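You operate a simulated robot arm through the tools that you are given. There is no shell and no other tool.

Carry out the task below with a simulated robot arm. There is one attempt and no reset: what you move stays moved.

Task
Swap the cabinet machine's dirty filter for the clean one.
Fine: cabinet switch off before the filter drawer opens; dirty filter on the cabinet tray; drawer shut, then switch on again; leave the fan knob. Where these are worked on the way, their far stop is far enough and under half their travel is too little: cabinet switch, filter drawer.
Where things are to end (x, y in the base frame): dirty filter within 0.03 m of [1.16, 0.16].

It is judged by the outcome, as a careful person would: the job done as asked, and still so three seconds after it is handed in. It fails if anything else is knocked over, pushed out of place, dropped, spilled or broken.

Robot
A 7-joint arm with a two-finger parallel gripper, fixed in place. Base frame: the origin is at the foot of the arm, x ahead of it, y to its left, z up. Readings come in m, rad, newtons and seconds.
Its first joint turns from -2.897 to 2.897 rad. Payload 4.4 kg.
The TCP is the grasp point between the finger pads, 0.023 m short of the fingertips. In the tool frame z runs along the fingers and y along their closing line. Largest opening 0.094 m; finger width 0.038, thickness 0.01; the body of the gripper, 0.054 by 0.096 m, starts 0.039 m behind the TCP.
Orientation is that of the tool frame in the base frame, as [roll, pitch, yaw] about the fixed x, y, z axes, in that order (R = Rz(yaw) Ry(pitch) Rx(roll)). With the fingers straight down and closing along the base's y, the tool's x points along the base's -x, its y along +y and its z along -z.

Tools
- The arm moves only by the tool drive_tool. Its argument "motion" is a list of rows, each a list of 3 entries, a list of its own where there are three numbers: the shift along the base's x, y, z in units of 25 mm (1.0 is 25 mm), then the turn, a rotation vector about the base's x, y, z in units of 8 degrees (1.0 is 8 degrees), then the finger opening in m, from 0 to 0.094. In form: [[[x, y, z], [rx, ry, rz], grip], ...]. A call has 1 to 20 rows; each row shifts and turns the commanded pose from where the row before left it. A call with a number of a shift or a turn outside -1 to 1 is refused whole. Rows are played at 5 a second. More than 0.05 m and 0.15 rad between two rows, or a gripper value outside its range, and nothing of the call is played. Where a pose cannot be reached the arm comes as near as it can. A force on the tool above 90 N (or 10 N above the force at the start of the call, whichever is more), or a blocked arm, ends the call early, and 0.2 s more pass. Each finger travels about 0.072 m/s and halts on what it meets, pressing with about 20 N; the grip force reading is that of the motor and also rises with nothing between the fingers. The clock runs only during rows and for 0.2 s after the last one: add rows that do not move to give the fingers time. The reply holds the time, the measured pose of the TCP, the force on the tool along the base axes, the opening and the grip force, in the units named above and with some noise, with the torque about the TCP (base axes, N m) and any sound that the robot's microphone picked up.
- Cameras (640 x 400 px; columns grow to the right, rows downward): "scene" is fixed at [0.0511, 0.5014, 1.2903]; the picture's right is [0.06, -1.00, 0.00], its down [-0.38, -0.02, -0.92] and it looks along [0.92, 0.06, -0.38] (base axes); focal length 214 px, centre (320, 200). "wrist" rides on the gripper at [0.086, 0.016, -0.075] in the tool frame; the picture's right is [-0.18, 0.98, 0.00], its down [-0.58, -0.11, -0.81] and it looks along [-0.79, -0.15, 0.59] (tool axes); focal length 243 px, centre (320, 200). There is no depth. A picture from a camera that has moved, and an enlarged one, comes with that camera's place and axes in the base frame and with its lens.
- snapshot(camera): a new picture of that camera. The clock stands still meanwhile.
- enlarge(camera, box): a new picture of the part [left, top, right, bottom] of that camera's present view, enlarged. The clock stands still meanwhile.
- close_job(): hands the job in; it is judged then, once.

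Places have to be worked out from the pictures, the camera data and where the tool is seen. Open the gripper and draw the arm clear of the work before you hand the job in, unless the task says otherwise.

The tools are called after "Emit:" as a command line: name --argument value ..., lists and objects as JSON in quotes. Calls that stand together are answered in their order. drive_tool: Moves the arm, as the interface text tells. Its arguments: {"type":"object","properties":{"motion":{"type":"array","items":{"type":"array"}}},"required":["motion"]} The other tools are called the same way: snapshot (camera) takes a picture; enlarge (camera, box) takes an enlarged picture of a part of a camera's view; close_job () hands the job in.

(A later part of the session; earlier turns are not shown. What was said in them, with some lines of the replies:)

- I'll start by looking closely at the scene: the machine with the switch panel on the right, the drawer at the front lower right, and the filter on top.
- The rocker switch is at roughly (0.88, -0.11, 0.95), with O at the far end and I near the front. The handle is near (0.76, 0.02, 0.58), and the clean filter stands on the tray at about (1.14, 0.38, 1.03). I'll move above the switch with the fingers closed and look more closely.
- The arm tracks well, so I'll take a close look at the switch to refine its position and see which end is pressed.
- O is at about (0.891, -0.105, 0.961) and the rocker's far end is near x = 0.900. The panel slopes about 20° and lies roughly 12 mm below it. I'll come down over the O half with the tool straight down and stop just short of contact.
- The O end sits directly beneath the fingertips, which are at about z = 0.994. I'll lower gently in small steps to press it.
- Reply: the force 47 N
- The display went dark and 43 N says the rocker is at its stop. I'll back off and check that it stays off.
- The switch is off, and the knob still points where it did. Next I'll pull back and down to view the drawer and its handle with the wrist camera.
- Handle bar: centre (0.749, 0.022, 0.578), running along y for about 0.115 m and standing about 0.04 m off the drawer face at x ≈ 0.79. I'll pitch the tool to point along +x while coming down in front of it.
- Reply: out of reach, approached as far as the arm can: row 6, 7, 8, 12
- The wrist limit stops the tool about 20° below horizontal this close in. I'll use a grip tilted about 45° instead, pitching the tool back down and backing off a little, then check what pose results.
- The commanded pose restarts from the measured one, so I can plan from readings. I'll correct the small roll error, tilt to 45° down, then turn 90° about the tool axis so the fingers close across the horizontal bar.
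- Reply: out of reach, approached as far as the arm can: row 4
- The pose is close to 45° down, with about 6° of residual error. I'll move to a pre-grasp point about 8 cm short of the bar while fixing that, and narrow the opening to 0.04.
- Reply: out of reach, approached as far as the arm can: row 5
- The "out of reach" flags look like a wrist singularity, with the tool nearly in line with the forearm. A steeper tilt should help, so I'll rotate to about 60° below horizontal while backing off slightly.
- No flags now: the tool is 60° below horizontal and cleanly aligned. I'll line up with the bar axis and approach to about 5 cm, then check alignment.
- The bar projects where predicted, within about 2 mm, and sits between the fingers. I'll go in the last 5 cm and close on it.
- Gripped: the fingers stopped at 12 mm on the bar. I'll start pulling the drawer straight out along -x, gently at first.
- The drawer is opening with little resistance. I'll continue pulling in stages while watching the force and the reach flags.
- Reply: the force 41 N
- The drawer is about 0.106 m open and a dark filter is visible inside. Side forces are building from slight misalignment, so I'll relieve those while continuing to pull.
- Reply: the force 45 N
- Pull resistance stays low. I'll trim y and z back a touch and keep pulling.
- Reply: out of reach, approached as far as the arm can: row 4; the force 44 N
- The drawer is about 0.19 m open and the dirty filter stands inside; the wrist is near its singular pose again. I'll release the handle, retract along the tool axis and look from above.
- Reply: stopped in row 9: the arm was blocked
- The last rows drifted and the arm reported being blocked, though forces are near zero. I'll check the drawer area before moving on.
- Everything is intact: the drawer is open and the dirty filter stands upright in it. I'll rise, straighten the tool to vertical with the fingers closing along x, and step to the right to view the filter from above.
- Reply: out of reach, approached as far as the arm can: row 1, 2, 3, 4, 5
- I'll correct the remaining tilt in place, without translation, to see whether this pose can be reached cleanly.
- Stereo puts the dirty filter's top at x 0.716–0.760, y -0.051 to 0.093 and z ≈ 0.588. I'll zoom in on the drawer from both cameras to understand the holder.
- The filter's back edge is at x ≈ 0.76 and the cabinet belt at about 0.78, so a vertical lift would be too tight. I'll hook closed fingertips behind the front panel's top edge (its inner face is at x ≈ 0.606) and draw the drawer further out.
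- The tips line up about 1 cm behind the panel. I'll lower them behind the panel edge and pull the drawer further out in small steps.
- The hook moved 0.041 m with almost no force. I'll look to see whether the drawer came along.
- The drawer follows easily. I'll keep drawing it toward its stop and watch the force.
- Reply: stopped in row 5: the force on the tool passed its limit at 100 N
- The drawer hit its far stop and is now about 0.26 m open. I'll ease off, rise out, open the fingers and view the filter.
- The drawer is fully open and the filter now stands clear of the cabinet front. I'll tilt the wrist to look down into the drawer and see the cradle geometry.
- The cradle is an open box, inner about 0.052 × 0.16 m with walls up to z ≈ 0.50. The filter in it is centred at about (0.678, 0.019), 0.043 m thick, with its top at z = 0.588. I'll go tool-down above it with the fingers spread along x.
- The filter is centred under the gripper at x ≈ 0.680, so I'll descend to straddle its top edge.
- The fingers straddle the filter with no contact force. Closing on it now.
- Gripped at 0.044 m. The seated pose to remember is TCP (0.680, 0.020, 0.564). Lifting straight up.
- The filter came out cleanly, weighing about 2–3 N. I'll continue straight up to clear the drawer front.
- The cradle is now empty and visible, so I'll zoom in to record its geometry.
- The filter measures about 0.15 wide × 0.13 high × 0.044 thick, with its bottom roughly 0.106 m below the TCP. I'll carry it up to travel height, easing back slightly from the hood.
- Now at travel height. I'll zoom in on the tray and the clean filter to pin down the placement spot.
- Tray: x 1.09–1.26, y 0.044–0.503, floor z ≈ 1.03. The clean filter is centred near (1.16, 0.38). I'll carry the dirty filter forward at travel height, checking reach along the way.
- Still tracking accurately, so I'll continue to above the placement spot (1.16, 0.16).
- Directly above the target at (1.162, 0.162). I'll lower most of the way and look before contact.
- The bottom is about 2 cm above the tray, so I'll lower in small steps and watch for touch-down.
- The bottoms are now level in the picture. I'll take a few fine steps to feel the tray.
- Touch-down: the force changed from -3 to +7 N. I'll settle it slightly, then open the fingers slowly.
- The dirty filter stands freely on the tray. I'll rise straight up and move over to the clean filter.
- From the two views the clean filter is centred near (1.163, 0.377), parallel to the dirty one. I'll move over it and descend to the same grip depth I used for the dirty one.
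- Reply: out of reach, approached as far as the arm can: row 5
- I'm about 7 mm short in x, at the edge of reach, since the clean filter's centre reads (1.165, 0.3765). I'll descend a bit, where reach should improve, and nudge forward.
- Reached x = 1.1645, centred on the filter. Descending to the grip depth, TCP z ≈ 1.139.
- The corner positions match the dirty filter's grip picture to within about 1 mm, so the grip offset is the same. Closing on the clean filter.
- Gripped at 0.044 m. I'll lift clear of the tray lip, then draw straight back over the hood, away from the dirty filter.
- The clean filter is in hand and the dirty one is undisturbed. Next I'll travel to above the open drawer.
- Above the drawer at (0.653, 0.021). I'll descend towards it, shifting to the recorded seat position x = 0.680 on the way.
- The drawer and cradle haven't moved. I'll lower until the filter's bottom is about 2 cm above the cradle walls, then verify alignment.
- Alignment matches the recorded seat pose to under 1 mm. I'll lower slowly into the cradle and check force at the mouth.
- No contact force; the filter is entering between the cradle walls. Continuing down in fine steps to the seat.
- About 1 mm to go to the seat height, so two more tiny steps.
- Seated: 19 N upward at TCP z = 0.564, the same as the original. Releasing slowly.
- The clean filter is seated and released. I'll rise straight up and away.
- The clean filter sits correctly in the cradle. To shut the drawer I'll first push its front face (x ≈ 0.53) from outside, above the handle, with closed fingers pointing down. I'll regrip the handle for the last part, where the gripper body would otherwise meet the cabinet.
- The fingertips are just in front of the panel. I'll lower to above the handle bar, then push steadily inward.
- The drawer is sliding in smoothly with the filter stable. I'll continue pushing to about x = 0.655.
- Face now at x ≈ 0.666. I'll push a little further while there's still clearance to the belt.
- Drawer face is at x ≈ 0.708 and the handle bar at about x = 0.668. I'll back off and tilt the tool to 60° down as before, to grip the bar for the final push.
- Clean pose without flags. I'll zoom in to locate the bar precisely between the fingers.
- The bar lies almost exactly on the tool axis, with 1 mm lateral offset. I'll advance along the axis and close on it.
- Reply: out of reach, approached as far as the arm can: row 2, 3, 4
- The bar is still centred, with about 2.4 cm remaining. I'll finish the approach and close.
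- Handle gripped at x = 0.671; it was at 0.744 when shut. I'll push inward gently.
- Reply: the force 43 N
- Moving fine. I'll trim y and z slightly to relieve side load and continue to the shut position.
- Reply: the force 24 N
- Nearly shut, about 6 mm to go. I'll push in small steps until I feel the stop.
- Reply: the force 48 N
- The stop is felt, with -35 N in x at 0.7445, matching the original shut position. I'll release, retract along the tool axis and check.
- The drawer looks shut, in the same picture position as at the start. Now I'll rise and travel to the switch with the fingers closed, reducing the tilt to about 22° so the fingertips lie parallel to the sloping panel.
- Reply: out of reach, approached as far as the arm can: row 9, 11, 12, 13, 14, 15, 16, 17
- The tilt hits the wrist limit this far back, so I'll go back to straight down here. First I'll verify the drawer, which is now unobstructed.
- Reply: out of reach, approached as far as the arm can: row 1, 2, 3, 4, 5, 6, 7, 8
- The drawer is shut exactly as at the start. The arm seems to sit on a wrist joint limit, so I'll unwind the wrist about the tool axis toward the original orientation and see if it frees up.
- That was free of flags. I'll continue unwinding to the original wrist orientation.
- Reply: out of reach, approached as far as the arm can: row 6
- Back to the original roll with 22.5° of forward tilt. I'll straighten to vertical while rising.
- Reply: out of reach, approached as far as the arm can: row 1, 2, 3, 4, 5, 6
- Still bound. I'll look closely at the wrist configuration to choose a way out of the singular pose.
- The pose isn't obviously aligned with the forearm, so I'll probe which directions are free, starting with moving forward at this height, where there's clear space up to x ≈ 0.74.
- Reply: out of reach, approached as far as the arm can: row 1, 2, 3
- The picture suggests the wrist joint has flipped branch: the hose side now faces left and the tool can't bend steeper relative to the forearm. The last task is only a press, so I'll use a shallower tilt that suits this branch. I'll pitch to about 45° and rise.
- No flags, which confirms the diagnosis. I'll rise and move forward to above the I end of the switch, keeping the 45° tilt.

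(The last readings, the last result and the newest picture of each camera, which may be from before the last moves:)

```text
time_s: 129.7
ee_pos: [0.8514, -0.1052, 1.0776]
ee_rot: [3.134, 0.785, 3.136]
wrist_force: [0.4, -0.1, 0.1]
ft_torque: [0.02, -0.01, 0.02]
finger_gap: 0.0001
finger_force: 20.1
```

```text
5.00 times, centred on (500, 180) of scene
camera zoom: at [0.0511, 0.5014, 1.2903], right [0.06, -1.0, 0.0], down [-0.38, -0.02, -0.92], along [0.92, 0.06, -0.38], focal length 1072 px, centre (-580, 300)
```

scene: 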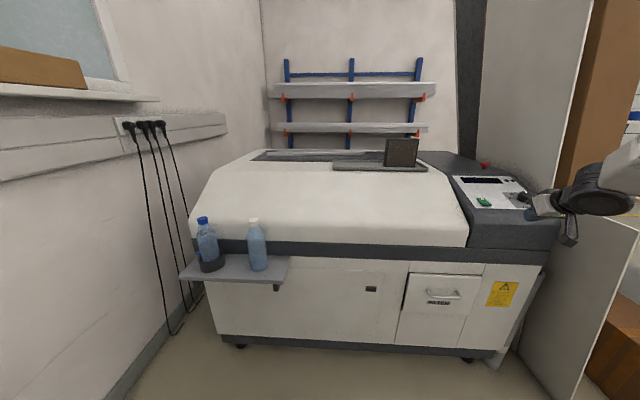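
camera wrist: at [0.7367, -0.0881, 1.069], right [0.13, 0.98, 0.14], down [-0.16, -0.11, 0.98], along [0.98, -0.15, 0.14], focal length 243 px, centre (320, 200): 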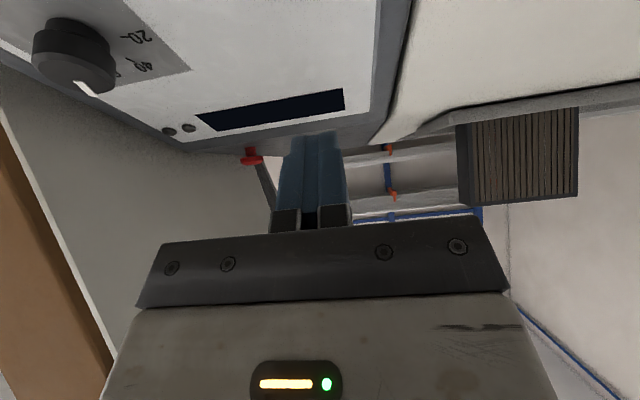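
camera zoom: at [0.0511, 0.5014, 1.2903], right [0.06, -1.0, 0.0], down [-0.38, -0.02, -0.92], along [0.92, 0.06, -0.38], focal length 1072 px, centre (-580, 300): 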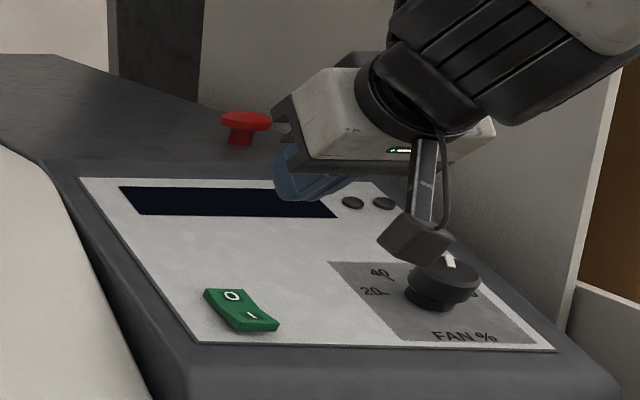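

Directly above the I end. I'll descend to just short of contact and check from the scene view.

Emit:
drive_tool --motion '[[[0, 0, -0.7], [0, 0, 0], 0.0], [[0, 0, -0.8], [0, 0, 0], 0.0], [[0, 0, -0.8], [0, 0, 0], 0.0], [[0, 0, -0.4], [0, 0, 0], 0.0], [[0, 0, 0], [0, 0, 0], 0.0]]'

Emit:
enlarge --camera "scene" --box '[455, 165, 535, 225]'

Emit:
snapshot --camera "wrist"

```text
time_s: 130.8
ee_pos: [0.8522, -0.1063, 1.0099]
ee_rot: [3.134, 0.785, 3.138]
wrist_force: [0.4, 1.0, -1.2]
ft_torque: [0.03, -0.02, -0.01]
finger_gap: 0.0
finger_force: 19.9
```

```text
6.67 times, centred on (495, 195) of scene
camera zoom: at [0.0511, 0.5014, 1.2903], right [0.06, -1.0, 0.0], down [-0.38, -0.02, -0.92], along [0.92, 0.06, -0.38], focal length 1430 px, centre (-847, 233)
```

zoom: 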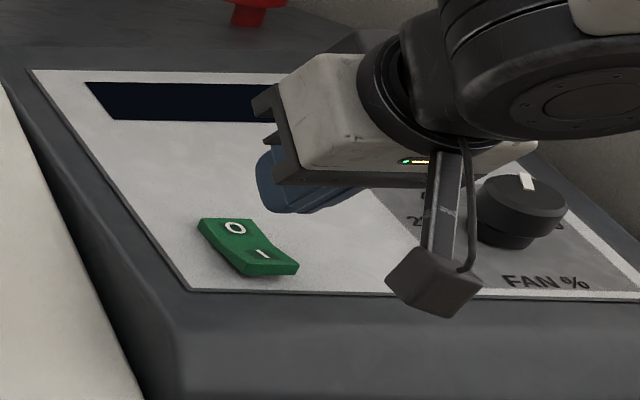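

```text
taken
camera wrist: at [0.7376, -0.0894, 1.0019], right [0.13, 0.98, 0.13], down [-0.16, -0.11, 0.98], along [0.98, -0.15, 0.14], focal length 243 px, centre (320, 200)
```

wrist: 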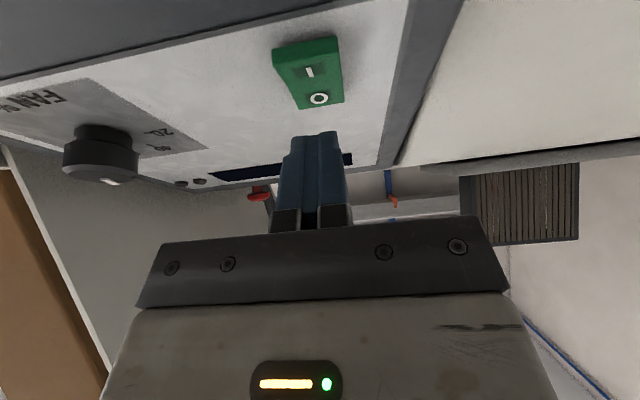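

The I end is raised and directly below the fingertip corner. I'll shift 4 mm forward for safe overlap and press down in small steps.

Emit:
drive_tool --motion '[[[0.16, 0.04, -0.2], [0, 0, 0], 0.0], [[0, 0, -0.3], [0, 0, 0], 0.0], [[0, 0, -0.1], [0, 0, 0], 0.0], [[0, 0, -0.1], [0, 0, 0], 0.0], [[0, 0, -0.1], [0, 0, 0], 0.0], [[0, 0, -0.1], [0, 0, 0], 0.0], [[0, 0, 0], [0, 0, 0], 0.0]]'

Emit:
enlarge --camera "scene" --box '[455, 165, 535, 225]'

```text
time_s: 132.4
ee_pos: [0.856, -0.1047, 0.9866]
ee_rot: [3.135, 0.785, 3.137]
wrist_force: [-0.3, -0.9, 0.9]
ft_torque: [0.01, 0.0, 0.01]
finger_gap: 0.0
finger_force: 20.3
```

```text
6.67 times, centred on (495, 195) of scene
camera zoom: at [0.0511, 0.5014, 1.2903], right [0.06, -1.0, 0.0], down [-0.38, -0.02, -0.92], along [0.92, 0.06, -0.38], focal length 1430 px, centre (-847, 233)
```

zoom: 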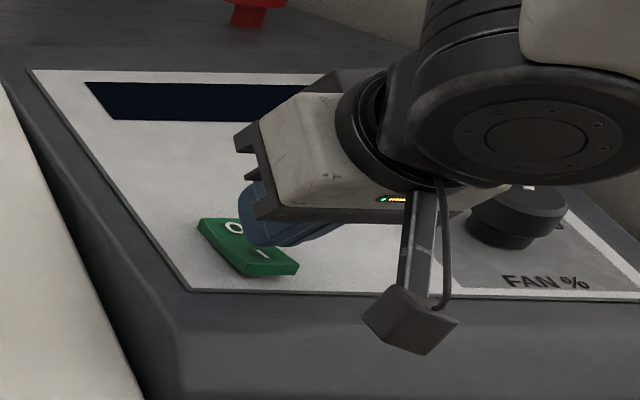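

The fingertip is right above the "I" and not yet touching. I'll keep lowering in fine steps.

Emit:
drive_tool --motion '[[[0, 0, -0.1], [0, 0, 0], 0.0], [[0, 0, -0.1], [0, 0, 0], 0.0], [[0, 0, -0.1], [0, 0, 0], 0.0], [[0, 0, -0.1], [0, 0, 0], 0.0], [[0, 0, 0], [0, 0, 0], 0.0]]'

Emit:
enlarge --camera "scene" --box '[455, 165, 535, 225]'

```text
time_s: 133.5
ee_pos: [0.8549, -0.1051, 0.984]
ee_rot: [3.136, 0.793, 3.136]
wrist_force: [-25.8, 0.2, 21.5]
ft_torque: [0.05, 0.72, -0.09]
finger_gap: 0.0002
finger_force: 19.6
stopped in row 5: the force on the tool passed its limit at 97 N (the readings are from after the stop); the commanded pose is now the measured one
```

```text
6.67 times, centred on (495, 195) of scene
camera zoom: at [0.0511, 0.5014, 1.2903], right [0.06, -1.0, 0.0], down [-0.38, -0.02, -0.92], along [0.92, 0.06, -0.38], focal length 1430 px, centre (-847, 233)
```

zoom: 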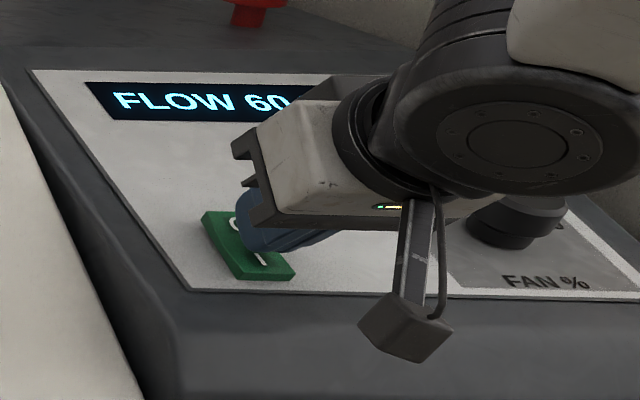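

The display is lit ("FLOW 60 %"), so the switch went to I. I'll retract along the tool axis and verify it stays on.

Emit:
drive_tool --motion '[[[-0.2, 0, 0.3], [0, 0, 0], 0.0], [[-0.3, 0, 0.6], [0, 0, 0], 0.0], [[-0.4, 0, 0.9], [0, 0, 0], 0.0], [[-0.6, 0, 0.9], [0, 0, 0], 0.0], [[-0.8, 0, 0.5], [0, 0, 0], 0.0], [[-0.9, 0, 0.2], [0, 0, 0], 0.0], [[-0.9, 0, 0], [0, 0, 0], 0.02], [[-0.9, 0, 0], [0, 0, 0], 0.04], [[-0.6, 0, 0], [0, 0, 0], 0.05]]'

Emit:
enlarge --camera "scene" --box '[455, 165, 535, 225]'

Emit:
snapshot --camera "scene"

Emit:
snapshot --camera "wrist"

```text
time_s: 135.5
ee_pos: [0.7157, -0.1067, 1.0686]
ee_rot: [3.136, 0.792, 3.136]
wrist_force: [-0.3, -0.1, 0.3]
ft_torque: [-0.01, 0.0, -0.02]
finger_gap: 0.0502
finger_force: 0.0
```

```text
6.67 times, centred on (495, 195) of scene
camera zoom: at [0.0511, 0.5014, 1.2903], right [0.06, -1.0, 0.0], down [-0.38, -0.02, -0.92], along [0.92, 0.06, -0.38], focal length 1430 px, centre (-847, 233)
```

zoom: 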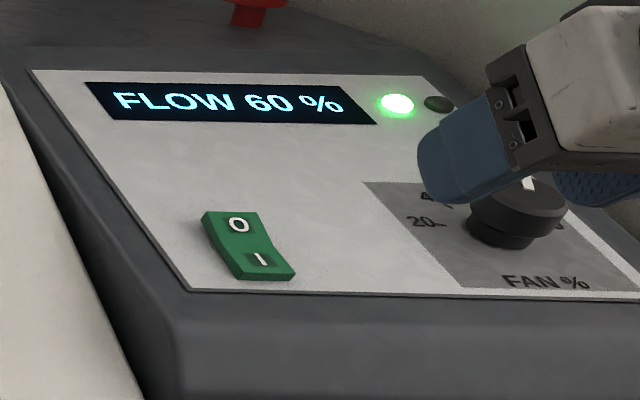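

```text
taken
```

scene: 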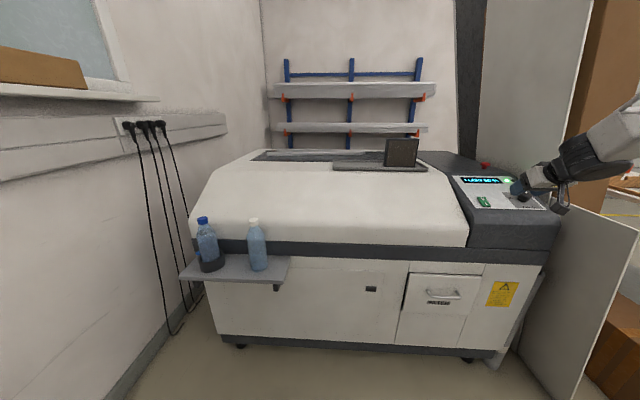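

```text
taken
camera wrist: at [0.6016, -0.0888, 1.059], right [0.13, 0.98, 0.14], down [-0.16, -0.11, 0.98], along [0.98, -0.15, 0.15], focal length 243 px, centre (320, 200)
```

wrist: 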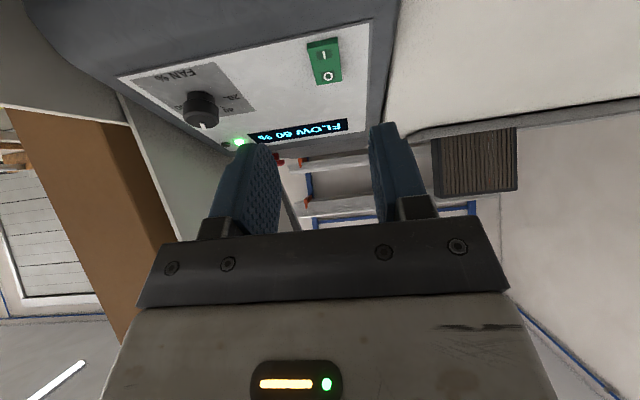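

The switch is on: display lit, green lamp lit, rocker back in its original ON position and the knob pointer unchanged. I'll draw the arm clear with the gripper open.

Emit:
drive_tool --motion '[[[-0.8, -0.2, 0.3], [0, 0, 0], 0.08], [[-0.9, -0.2, 0.3], [0, 0, 0], 0.08], [[-0.9, -0.2, 0.3], [0, 0, 0], 0.08], [[-0.9, -0.2, 0.3], [0, 0, 0], 0.08], [[-0.6, 0, 0.2], [0, 0, 0], 0.08], [[0, 0, 0], [0, 0, 0], 0.08]]'

Emit:
snapshot --camera "scene"

Emit:
enlarge --camera "scene" --box '[320, 95, 460, 185]'

Emit:
enlarge --camera "scene" --box '[400, 255, 500, 317]'

Emit:
enlarge --camera "scene" --box '[450, 170, 550, 220]'

```text
time_s: 136.9
ee_pos: [0.613, -0.1243, 1.1034]
ee_rot: [3.134, 0.79, 3.137]
wrist_force: [-0.5, -0.8, 0.8]
ft_torque: [0.02, -0.03, 0.06]
finger_gap: 0.0798
finger_force: 0.1
```

```text
taken
```

scene: 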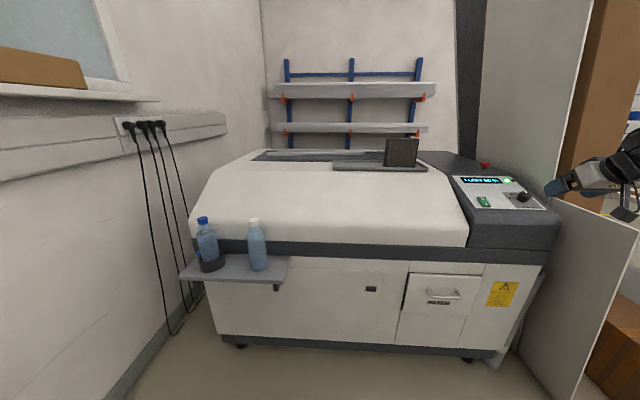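

```text
4.44 times, centred on (390, 140) of scene
camera zoom: at [0.0511, 0.5014, 1.2903], right [0.06, -1.0, 0.0], down [-0.38, -0.02, -0.92], along [0.92, 0.06, -0.38], focal length 953 px, centre (9, 467)
```

zoom: 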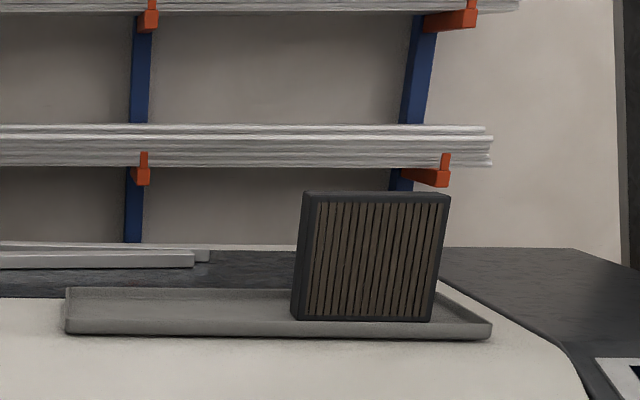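

```text
6.40 times, centred on (450, 286) of scene
camera zoom: at [0.0511, 0.5014, 1.2903], right [0.06, -1.0, 0.0], down [-0.38, -0.02, -0.92], along [0.92, 0.06, -0.38], focal length 1373 px, centre (-512, -350)
```

zoom: 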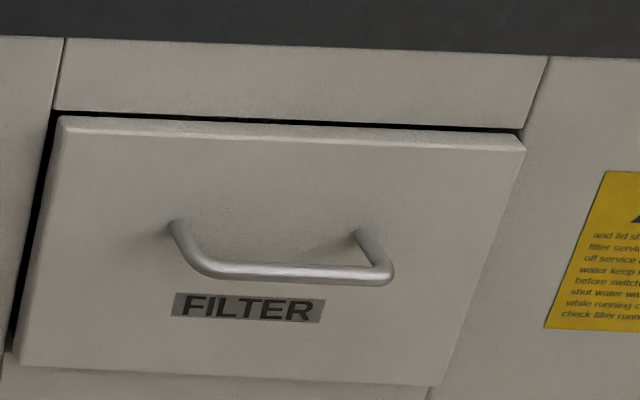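

```text
6.40 times, centred on (500, 195) of scene
camera zoom: at [0.0511, 0.5014, 1.2903], right [0.06, -1.0, 0.0], down [-0.38, -0.02, -0.92], along [0.92, 0.06, -0.38], focal length 1373 px, centre (-832, 232)
```

zoom: 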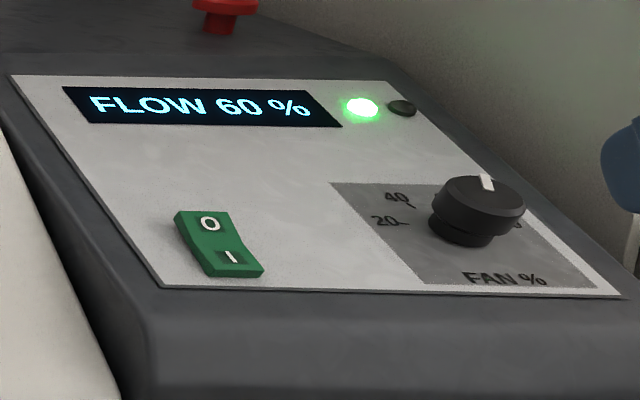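

Everything checks out:
- **Dirty filter:** standing on the tray at about (1.16, 0.16).
- **Clean filter:** seated in the drawer, which is shut exactly as at the start.
- **Switch:** on, showing FLOW 60 % with the green lamp lit.
- **Fan knob and surroundings:** unchanged.
- **Arm:** clear of the work, gripper open.

Handing in.

Emit:
close_job

```text
The job is handed in.
```

I swapped the filters and handed the job in. All checks below are from the last pictures before hand-in; no verdict came back.

- **Switch:** I turned it off before opening the drawer and back on after shutting it. The display now reads FLOW 60 % with the green lamp lit; at the start it read 30 %.
- **Dirty filter:** it stands on the cabinet tray at about (1.16, 0.16), on target.
- **Clean filter:** it sits in the drawer at the same position and depth the dirty one had.
- **Drawer:** it was opened to its far stop for the swap. It is now shut and looks the same as it did at the start.
- **Fan knob:** I didn't touch it, and its pointer is where it was.

Two pushes briefly went over the 90 N force limit and stopped the motion: about 100 N as the drawer reached its open stop, and about 97 N on the final switch press. Nothing looks moved or damaged from either.

The arm is drawn back clear of the machine with the gripper open.
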